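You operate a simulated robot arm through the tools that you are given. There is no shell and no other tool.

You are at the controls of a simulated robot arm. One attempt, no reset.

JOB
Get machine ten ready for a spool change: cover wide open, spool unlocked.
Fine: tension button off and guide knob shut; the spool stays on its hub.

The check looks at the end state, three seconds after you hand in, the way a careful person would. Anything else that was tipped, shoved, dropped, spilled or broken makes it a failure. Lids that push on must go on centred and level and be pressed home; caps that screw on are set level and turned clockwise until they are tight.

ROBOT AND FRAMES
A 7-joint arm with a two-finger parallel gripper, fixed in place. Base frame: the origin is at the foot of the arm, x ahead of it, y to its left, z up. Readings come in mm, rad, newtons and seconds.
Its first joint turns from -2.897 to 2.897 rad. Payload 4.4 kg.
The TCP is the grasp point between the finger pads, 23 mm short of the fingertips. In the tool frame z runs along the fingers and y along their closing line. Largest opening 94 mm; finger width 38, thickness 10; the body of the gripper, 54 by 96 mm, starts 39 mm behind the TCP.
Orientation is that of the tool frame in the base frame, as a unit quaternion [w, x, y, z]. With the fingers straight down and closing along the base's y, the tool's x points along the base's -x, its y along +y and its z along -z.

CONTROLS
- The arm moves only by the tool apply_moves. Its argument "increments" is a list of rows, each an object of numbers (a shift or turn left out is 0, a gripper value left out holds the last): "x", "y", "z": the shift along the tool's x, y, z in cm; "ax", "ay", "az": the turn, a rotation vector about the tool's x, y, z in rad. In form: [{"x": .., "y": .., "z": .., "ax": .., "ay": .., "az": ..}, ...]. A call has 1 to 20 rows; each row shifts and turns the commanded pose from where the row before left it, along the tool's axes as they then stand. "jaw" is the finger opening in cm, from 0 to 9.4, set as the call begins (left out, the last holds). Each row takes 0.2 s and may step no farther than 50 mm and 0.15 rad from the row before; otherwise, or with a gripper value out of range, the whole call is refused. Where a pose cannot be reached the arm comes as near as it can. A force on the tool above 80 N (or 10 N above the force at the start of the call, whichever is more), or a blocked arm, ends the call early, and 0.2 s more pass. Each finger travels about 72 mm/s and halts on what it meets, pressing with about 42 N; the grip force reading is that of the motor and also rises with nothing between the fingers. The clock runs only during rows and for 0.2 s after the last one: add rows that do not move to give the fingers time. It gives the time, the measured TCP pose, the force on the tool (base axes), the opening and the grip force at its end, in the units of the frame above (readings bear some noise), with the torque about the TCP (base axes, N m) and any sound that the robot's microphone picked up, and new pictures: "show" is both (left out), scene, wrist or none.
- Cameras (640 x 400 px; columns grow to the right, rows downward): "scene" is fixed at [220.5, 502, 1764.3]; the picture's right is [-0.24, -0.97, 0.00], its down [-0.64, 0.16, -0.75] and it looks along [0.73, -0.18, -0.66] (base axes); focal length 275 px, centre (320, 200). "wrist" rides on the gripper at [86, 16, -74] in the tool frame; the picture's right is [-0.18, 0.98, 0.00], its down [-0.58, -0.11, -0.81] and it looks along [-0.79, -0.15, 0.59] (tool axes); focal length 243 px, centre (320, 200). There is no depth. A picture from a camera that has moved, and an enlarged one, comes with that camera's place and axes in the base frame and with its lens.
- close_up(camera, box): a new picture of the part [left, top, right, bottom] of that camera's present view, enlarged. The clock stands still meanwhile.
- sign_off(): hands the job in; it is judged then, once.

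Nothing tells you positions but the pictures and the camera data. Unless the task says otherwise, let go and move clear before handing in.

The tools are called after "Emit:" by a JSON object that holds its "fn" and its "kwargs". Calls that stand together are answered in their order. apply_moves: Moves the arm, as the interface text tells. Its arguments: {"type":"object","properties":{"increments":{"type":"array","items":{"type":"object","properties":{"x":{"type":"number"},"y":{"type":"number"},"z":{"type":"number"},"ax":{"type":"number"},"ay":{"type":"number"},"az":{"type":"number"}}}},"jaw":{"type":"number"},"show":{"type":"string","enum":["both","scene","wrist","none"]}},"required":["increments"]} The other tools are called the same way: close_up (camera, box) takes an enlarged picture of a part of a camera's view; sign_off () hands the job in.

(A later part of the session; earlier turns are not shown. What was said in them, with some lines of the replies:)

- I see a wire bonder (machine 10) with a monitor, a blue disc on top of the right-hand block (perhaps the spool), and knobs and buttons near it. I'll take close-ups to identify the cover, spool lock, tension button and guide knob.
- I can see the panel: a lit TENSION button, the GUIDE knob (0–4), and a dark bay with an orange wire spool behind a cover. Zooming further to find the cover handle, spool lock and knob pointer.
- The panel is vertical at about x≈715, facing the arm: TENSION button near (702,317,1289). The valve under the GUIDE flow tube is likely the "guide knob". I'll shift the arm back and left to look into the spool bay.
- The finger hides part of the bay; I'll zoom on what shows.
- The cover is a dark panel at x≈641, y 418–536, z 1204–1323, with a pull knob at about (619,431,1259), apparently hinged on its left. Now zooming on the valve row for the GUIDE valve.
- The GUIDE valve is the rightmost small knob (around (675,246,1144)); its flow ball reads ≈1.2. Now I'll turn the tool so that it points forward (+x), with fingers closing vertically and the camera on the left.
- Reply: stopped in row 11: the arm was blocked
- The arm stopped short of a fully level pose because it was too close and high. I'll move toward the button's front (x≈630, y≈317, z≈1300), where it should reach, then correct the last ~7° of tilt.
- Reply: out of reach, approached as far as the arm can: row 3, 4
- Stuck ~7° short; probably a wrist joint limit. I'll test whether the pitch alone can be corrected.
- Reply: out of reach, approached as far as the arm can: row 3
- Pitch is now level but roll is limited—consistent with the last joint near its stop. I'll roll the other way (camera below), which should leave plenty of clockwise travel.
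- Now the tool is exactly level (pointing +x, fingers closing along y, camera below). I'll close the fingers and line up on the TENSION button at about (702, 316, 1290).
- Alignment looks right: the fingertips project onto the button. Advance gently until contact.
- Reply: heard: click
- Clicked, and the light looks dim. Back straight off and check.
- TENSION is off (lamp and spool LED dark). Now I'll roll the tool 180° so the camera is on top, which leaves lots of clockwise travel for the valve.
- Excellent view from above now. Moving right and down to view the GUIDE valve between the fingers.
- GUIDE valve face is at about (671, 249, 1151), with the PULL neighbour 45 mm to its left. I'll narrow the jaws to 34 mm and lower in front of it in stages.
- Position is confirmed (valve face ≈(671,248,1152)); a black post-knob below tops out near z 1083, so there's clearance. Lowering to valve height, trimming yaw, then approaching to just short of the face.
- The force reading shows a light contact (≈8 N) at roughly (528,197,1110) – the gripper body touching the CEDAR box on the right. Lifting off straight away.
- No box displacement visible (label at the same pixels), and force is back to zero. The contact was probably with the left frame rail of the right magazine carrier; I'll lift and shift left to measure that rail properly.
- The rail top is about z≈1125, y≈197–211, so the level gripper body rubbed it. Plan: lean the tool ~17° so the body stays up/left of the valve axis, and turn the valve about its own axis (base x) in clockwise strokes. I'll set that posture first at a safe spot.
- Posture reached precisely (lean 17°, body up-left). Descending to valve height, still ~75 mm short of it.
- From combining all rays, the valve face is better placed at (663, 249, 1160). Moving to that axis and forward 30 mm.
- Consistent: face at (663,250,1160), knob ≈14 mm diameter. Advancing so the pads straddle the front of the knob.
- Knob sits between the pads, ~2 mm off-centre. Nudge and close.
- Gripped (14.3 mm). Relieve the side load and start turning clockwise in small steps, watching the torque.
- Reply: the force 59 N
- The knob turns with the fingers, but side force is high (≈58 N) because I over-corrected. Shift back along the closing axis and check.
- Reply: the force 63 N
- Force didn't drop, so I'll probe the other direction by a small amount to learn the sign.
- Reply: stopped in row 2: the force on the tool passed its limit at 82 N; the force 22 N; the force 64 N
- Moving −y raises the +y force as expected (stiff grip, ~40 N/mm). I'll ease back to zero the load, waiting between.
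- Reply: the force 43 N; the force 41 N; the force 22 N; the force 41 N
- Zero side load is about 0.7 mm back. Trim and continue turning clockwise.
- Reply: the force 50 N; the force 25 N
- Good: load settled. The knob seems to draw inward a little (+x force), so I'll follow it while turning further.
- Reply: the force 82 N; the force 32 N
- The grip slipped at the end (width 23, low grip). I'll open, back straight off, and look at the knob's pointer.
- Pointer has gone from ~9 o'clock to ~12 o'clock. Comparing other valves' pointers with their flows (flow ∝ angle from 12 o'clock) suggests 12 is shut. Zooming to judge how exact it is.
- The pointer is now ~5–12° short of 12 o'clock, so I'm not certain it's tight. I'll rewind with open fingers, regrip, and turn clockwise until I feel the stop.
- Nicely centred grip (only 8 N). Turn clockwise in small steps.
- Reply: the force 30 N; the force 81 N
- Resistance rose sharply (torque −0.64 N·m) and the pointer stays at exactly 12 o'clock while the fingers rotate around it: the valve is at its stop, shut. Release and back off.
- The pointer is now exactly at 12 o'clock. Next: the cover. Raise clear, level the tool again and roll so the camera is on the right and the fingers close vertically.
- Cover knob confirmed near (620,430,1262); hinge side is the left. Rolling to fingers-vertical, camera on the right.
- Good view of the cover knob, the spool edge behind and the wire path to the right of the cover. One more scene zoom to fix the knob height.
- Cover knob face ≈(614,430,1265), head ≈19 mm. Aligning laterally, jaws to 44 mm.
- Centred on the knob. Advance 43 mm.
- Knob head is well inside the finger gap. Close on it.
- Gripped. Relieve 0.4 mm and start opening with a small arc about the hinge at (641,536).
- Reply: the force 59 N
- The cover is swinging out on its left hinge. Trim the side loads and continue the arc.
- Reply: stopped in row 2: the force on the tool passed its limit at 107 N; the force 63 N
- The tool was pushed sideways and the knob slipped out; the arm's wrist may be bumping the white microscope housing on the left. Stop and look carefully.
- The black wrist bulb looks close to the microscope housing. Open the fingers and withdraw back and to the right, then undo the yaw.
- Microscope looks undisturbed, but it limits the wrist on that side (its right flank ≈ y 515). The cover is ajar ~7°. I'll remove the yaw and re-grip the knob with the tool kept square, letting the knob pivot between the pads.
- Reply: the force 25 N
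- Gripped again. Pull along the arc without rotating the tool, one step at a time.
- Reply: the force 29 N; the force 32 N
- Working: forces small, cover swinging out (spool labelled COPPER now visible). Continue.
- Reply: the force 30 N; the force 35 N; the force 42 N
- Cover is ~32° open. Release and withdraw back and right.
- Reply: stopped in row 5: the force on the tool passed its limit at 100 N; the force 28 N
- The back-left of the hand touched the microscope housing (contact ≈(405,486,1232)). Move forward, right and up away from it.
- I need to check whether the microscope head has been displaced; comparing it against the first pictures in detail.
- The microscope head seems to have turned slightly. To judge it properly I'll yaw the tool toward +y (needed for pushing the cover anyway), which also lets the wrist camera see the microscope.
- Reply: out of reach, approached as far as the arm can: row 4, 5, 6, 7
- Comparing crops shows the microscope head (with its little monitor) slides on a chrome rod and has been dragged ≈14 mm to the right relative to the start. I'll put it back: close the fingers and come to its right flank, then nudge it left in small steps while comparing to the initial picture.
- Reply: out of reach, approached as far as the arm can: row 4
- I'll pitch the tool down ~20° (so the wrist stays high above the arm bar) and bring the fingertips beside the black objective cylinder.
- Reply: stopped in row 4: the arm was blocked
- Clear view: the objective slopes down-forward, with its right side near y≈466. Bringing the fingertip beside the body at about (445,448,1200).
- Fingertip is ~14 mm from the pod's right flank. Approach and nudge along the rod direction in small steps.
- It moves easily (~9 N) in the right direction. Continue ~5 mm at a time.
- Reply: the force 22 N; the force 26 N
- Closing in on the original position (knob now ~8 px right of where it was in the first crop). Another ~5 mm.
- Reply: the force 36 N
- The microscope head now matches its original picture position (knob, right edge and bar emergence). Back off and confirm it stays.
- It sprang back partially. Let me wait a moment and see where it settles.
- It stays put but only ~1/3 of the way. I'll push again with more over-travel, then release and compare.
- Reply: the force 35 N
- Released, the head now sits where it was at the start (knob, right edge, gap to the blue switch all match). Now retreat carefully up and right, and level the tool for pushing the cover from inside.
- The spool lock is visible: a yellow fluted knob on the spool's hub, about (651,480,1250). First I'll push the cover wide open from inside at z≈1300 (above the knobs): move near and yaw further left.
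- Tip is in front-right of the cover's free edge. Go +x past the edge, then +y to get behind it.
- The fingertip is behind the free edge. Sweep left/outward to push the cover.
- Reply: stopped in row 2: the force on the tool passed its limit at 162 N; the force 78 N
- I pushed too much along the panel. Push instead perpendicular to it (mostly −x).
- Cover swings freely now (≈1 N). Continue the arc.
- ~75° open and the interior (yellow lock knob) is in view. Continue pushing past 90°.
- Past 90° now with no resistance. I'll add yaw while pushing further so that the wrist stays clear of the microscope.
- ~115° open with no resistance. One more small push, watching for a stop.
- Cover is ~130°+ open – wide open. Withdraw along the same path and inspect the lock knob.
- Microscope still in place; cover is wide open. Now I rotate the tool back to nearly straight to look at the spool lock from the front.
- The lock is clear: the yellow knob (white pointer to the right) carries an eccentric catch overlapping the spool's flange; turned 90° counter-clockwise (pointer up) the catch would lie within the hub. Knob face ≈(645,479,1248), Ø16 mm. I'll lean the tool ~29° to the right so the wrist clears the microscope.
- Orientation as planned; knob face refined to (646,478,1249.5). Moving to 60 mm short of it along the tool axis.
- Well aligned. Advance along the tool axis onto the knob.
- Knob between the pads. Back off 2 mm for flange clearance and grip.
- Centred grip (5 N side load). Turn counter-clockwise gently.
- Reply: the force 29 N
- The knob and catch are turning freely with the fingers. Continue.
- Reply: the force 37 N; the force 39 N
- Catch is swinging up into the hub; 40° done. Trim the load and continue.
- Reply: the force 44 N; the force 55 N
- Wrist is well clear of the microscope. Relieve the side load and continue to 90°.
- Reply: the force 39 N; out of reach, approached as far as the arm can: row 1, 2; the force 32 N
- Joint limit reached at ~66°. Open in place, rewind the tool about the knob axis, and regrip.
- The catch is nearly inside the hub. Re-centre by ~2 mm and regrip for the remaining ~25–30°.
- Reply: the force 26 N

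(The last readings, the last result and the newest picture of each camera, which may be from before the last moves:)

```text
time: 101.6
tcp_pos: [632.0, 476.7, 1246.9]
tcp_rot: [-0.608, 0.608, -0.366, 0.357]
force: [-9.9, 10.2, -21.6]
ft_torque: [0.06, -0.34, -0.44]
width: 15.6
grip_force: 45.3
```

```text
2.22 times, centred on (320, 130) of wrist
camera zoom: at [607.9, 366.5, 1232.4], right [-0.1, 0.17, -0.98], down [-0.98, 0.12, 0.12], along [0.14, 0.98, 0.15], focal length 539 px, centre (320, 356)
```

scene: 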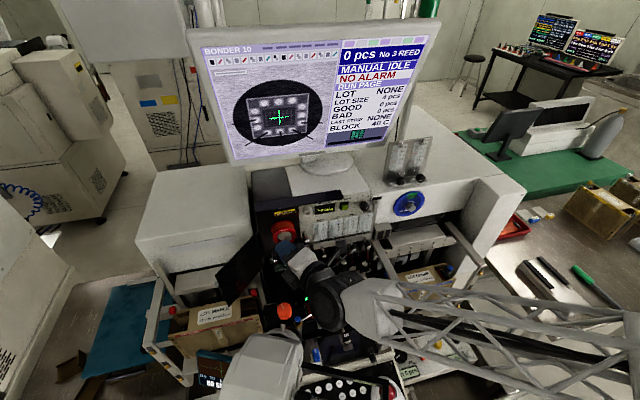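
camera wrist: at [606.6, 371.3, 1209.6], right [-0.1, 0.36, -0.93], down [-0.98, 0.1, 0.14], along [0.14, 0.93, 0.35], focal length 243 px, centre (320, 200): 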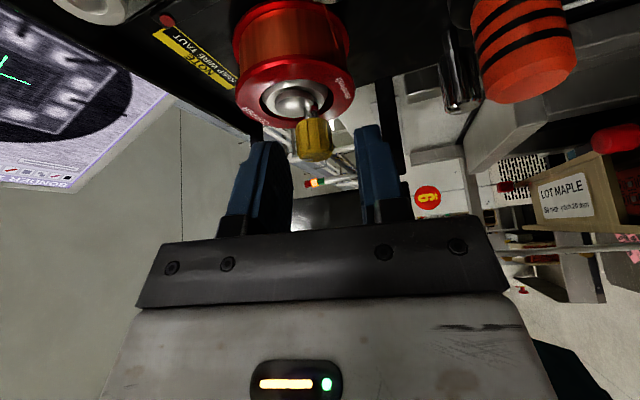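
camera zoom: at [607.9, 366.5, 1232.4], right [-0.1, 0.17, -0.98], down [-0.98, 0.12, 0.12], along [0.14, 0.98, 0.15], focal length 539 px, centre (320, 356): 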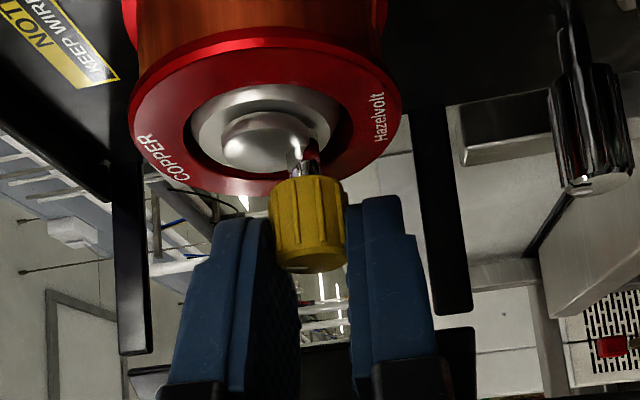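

Turning on, freely. Continue in small steps watching for the end stop.

Emit:
{"fn": "apply_moves", "kwargs": {"increments": [{"y": 0.05}, {"ax": -0.0479, "az": -0.0878}, {"ax": -0.0479, "az": -0.0878}], "show": "none"}}

Emit:
{"fn": "close_up", "kwargs": {"camera": "wrist", "box": [220, 40, 420, 220]}}

Emit:
{"fn": "apply_moves", "kwargs": {"increments": [{"ax": -0.0479, "az": -0.0878}], "show": "none"}}

Emit:
{"fn": "close_up", "kwargs": {"camera": "wrist", "box": [220, 40, 420, 220]}}

```text
time: 102.4
tcp_pos: [632.5, 477.4, 1246.1]
tcp_rot: [-0.545, 0.666, -0.328, 0.39]
force: [-17.6, 12.7, -29.7]
ft_torque: [0.09, -0.3, -0.39]
width: 15.8
grip_force: 45.0
```

```text
2.22 times, centred on (320, 130) of wrist
camera zoom: at [608.2, 365.3, 1254.3], right [-0.1, -0.03, -0.99], down [-0.99, 0.14, 0.09], along [0.14, 0.99, -0.04], focal length 539 px, centre (320, 356)
```

zoom: 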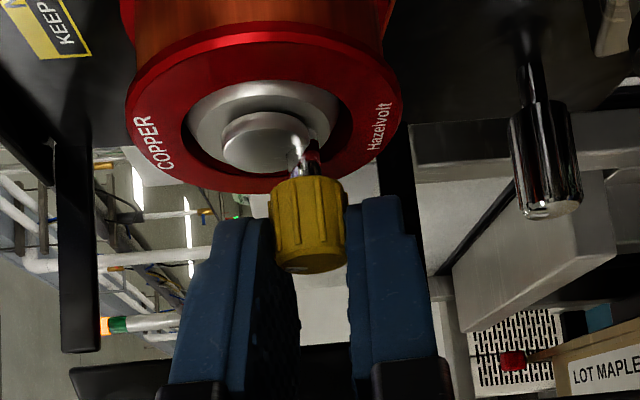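

```text
time: 102.8
tcp_pos: [632.9, 478.2, 1247.0]
tcp_rot: [-0.51, 0.693, -0.307, 0.406]
force: [-16.9, 14.1, -37.2]
ft_torque: [0.07, -0.02, 0.36]
width: 15.6
grip_force: 45.2
```

```text
2.22 times, centred on (320, 130) of wrist
camera zoom: at [608.4, 366.3, 1265.4], right [-0.1, -0.13, -0.99], down [-0.99, 0.15, 0.08], along [0.14, 0.98, -0.14], focal length 539 px, centre (320, 356)
```

zoom: 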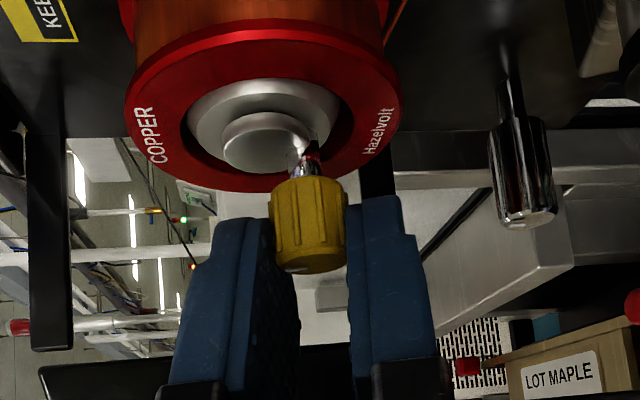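

About 93° turned in total; the catch now points up inside the hub. Release, back off along the tool axis, and look.

Emit:
{"fn": "apply_moves", "kwargs": {"increments": [{}, {}, {}, {"z": -3.0}, {"z": -3.0}, {"z": -3.0}], "jaw": 3.6}}

Emit:
{"fn": "close_up", "kwargs": {"camera": "scene", "box": [270, 215, 310, 245]}}

Emit:
{"fn": "close_up", "kwargs": {"camera": "wrist", "box": [240, 0, 400, 140]}}

```text
time: 104.2
tcp_pos: [555.0, 437.4, 1261.5]
tcp_rot: [-0.512, 0.691, -0.308, 0.406]
force: [0.8, 0.3, 0.6]
ft_torque: [0.0, 0.04, -0.02]
width: 35.8
grip_force: 0.1
camera wrist: at [530.4, 325.4, 1279.6], right [-0.1, -0.13, -0.99], down [-0.99, 0.15, 0.08], along [0.14, 0.98, -0.14], focal length 243 px, centre (320, 200)
```

scene: 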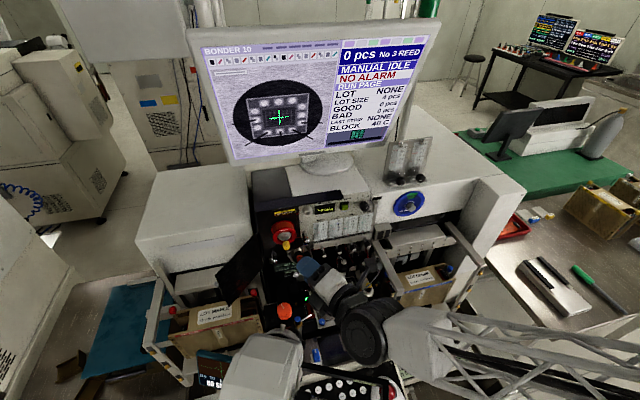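
wrist: 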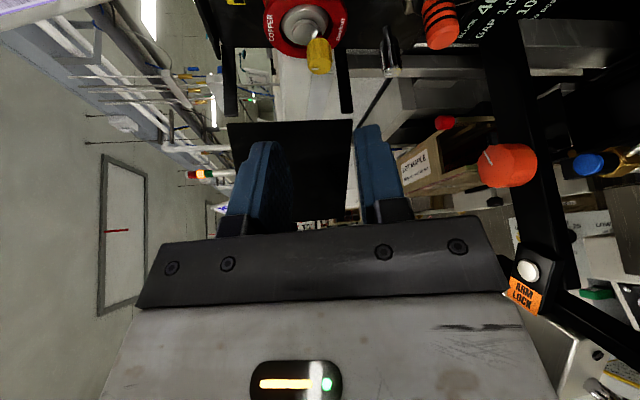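

```text
13.33 times, centred on (290, 230) of scene
camera zoom: at [220.5, 502.0, 1764.3], right [-0.24, -0.97, 0.0], down [-0.64, 0.16, -0.75], along [0.73, -0.18, -0.66], focal length 3672 px, centre (720, -200)
```

zoom: 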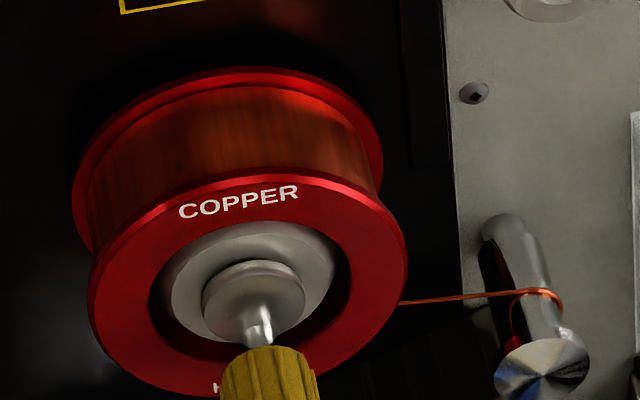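

```text
2.86 times, centred on (320, 70) of wrist
camera zoom: at [530.4, 325.4, 1279.6], right [-0.1, -0.13, -0.99], down [-0.99, 0.15, 0.08], along [0.14, 0.98, -0.14], focal length 693 px, centre (320, 571)
```

zoom: 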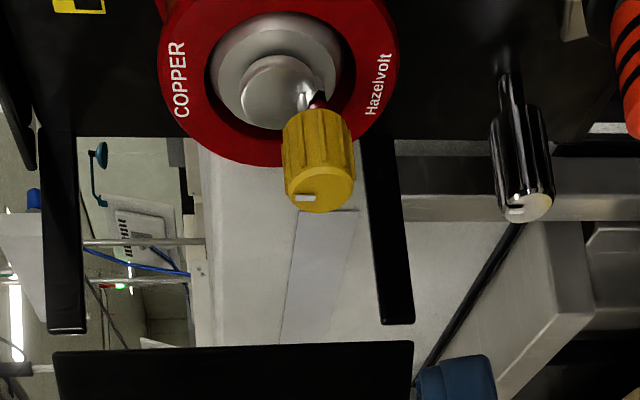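

The catch now sits entirely within the hub outline with the pointer up: unlocked, with the spool untouched on its hub. Move the arm clear to the right and up and check everything.

Emit:
{"fn": "apply_moves", "kwargs": {"increments": [{"x": 2.9, "y": -1.0, "z": -1.95}, {"x": 2.9, "y": -1.0, "z": -1.95}, {"x": 2.9, "y": -1.0, "z": -1.95}, {}], "show": "scene"}}

Emit:
{"fn": "close_up", "kwargs": {"camera": "scene", "box": [220, 180, 380, 280]}}

Emit:
{"fn": "close_up", "kwargs": {"camera": "scene", "box": [270, 215, 310, 245]}}

Emit:
{"fn": "close_up", "kwargs": {"camera": "scene", "box": [240, 240, 500, 400]}}

Emit:
{"fn": "close_up", "kwargs": {"camera": "scene", "box": [330, 195, 390, 255]}}

```text
time: 105.2
tcp_pos: [545.7, 345.4, 1319.2]
tcp_rot: [-0.512, 0.692, -0.307, 0.406]
force: [-0.3, 0.3, -0.4]
ft_torque: [-0.01, -0.01, -0.04]
width: 35.9
grip_force: 0.1
```

scene: 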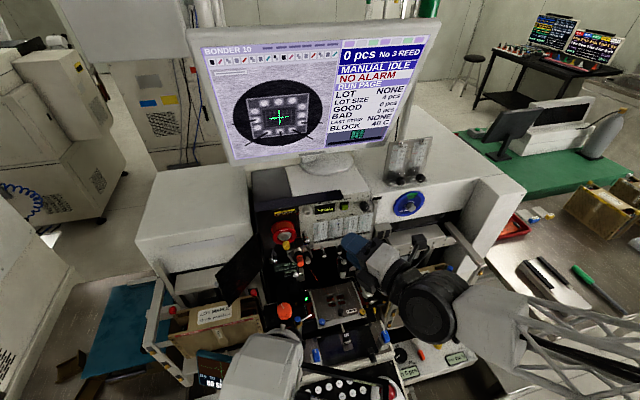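

```text
4.00 times, centred on (300, 230) of scene
camera zoom: at [220.5, 502.0, 1764.3], right [-0.24, -0.97, 0.0], down [-0.64, 0.16, -0.75], along [0.73, -0.18, -0.66], focal length 1102 px, centre (400, 80)
```

zoom: 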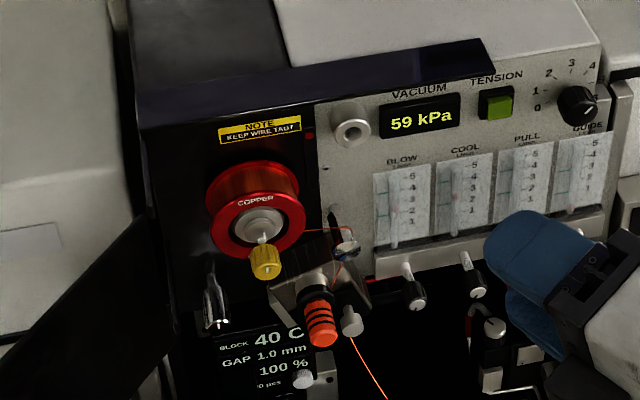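

```text
13.33 times, centred on (290, 230) of scene
camera zoom: at [220.5, 502.0, 1764.3], right [-0.24, -0.97, 0.0], down [-0.64, 0.16, -0.75], along [0.73, -0.18, -0.66], focal length 3672 px, centre (720, -200)
```

zoom: 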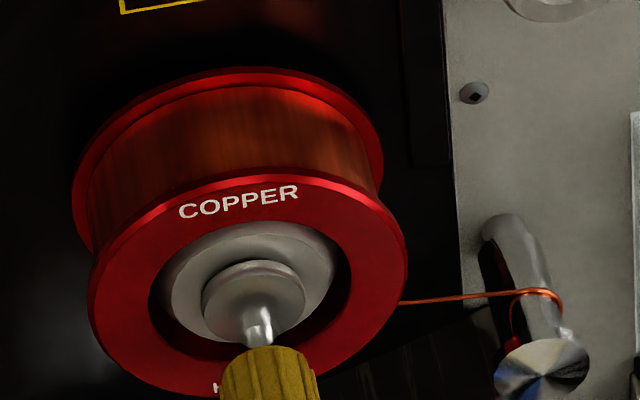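

```text
2.46 times, centred on (370, 320) of scene
camera zoom: at [220.5, 502.0, 1764.3], right [-0.24, -0.97, 0.0], down [-0.64, 0.16, -0.75], along [0.73, -0.18, -0.66], focal length 678 px, centre (197, -95)
```

zoom: 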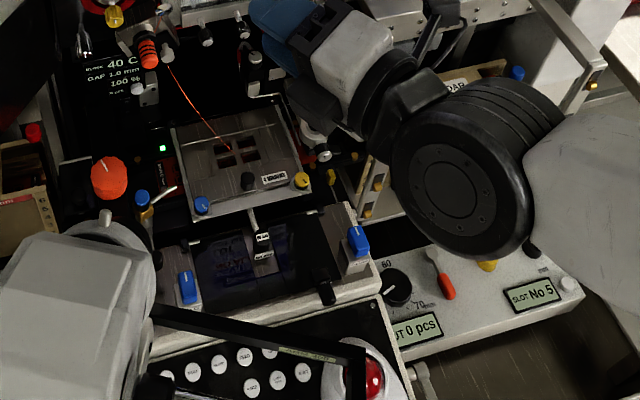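

```text
6.67 times, centred on (360, 225) of scene
camera zoom: at [220.5, 502.0, 1764.3], right [-0.24, -0.97, 0.0], down [-0.64, 0.16, -0.75], along [0.73, -0.18, -0.66], focal length 1836 px, centre (53, 33)
```

zoom: 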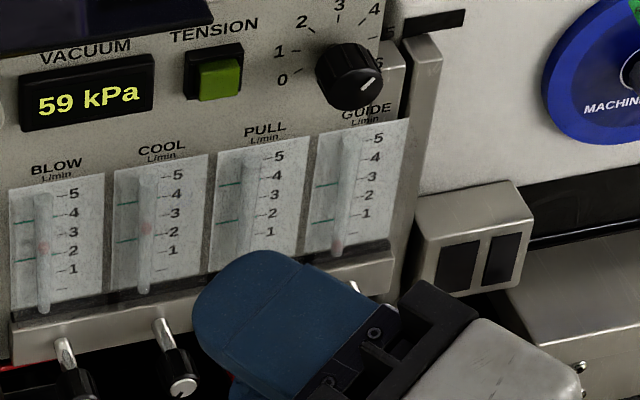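

Tension lamp off, flows at zero, cover wide open, catch inside the hub, microscope where it started. One last lift to clear the view and verify the GUIDE valve.

Emit:
{"fn": "apply_moves", "kwargs": {"increments": [{"x": 1.04, "y": -3.8, "z": -0.57}, {"x": 1.04, "y": -3.8, "z": -0.57}, {}, {}], "show": "scene"}}

Emit:
{"fn": "close_up", "kwargs": {"camera": "scene", "box": [340, 225, 390, 260]}}

Emit:
{"fn": "close_up", "kwargs": {"camera": "scene", "box": [200, 230, 300, 310]}}

Emit:
{"fn": "close_up", "kwargs": {"camera": "scene", "box": [270, 235, 310, 260]}}

```text
time: 106.2
tcp_pos: [544.8, 343.9, 1400.0]
tcp_rot: [-0.512, 0.692, -0.307, 0.406]
force: [0.4, 0.3, 0.3]
ft_torque: [0.01, -0.03, 0.03]
width: 35.9
grip_force: 0.0
```

scene: 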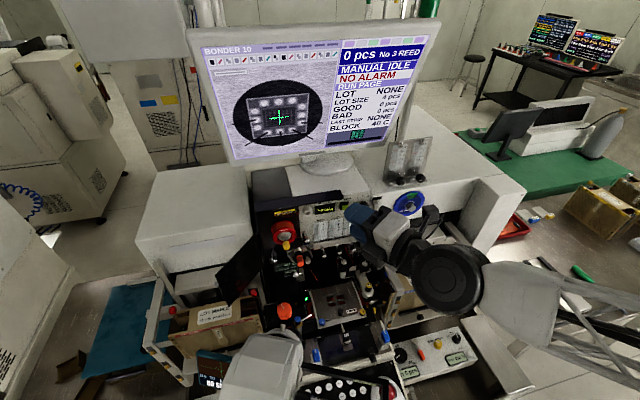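

```text
11.43 times, centred on (365, 242) of scene
camera zoom: at [220.5, 502.0, 1764.3], right [-0.24, -0.97, 0.0], down [-0.64, 0.16, -0.75], along [0.73, -0.18, -0.66], focal length 3147 px, centre (-194, -286)
```

zoom: 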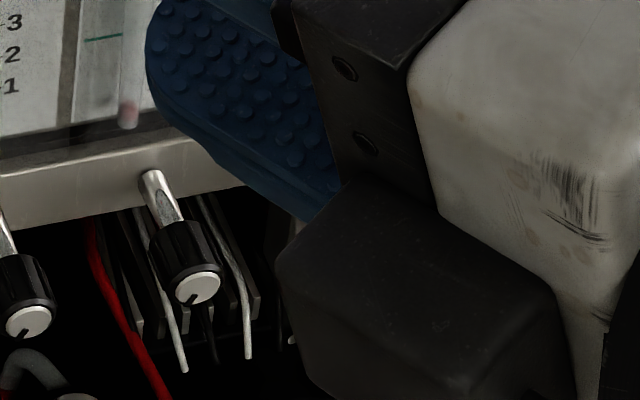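

```text
5.00 times, centred on (250, 270) of scene
camera zoom: at [220.5, 502.0, 1764.3], right [-0.24, -0.97, 0.0], down [-0.64, 0.16, -0.75], along [0.73, -0.18, -0.66], focal length 1377 px, centre (670, -150)
```

zoom: 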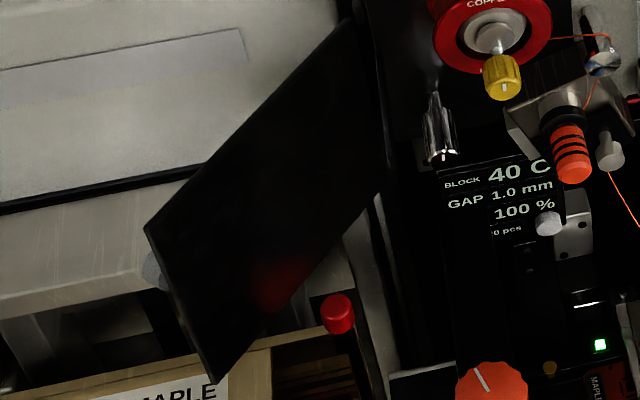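

```text
16.00 times, centred on (290, 248) of scene
camera zoom: at [220.5, 502.0, 1764.3], right [-0.24, -0.97, 0.0], down [-0.64, 0.16, -0.75], along [0.73, -0.18, -0.66], focal length 4406 px, centre (800, -560)
```

zoom: 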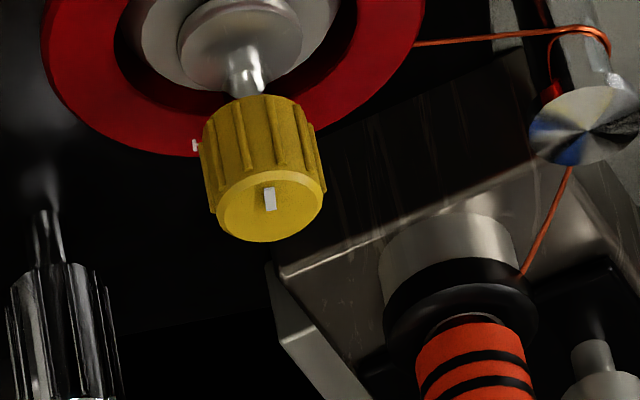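

The lock pointer stands straight up with the catch inside the hub. The cover is folded well past 90°, the TENSION lamp is off, and the GUIDE valve was last seen at its stop. I nudged the microscope earlier and put it back where it started, as best I can judge from the first picture. The arm is clear, so I'm handing in.

Emit:
{"fn": "sign_off", "kwargs": {}}

```text
The job is handed in.
```

I've handed in machine ten. The cover is wide open and the spool is unlocked, but I knocked the microscope along the way. I pushed it back, and it may not be exactly where it was.

- **Cover:** it is swung roughly 130° open on its left hinge and stayed there after I let go.
- **Spool:** I turned the yellow lock knob 90° counter-clockwise, so its pointer is straight up and the catch no longer overlaps the spool's flange. The spool is still on its hub and the wire is intact.
- **Tension button:** it clicked off, and its lamp and the red light by the spool went dark.
- **Guide knob:** I took this to be the valve under the GUIDE flow tube, not the unlabelled 0–6 dial above it. I turned it clockwise until it hit its stop, with the pointer at 12 o'clock. The arm hid it in my last picture, so that is from when I closed it. With tension off the flow reads zero anyway, so flow does not confirm it.

**Unplanned contacts:**
- **Microscope:** while I was opening the cover, the arm dragged the microscope head, and the small screen attached to it, about 14 mm to the right. I pushed it back to match the first picture by eye, so it could be a few millimetres off.
- **Box area on the right:** the gripper touched something there lightly (about 8 N), most likely the box's frame rail. Nothing looked moved.
- **Cover panel:** one push came at the wrong angle and briefly reached 162 N. I saw no damage.
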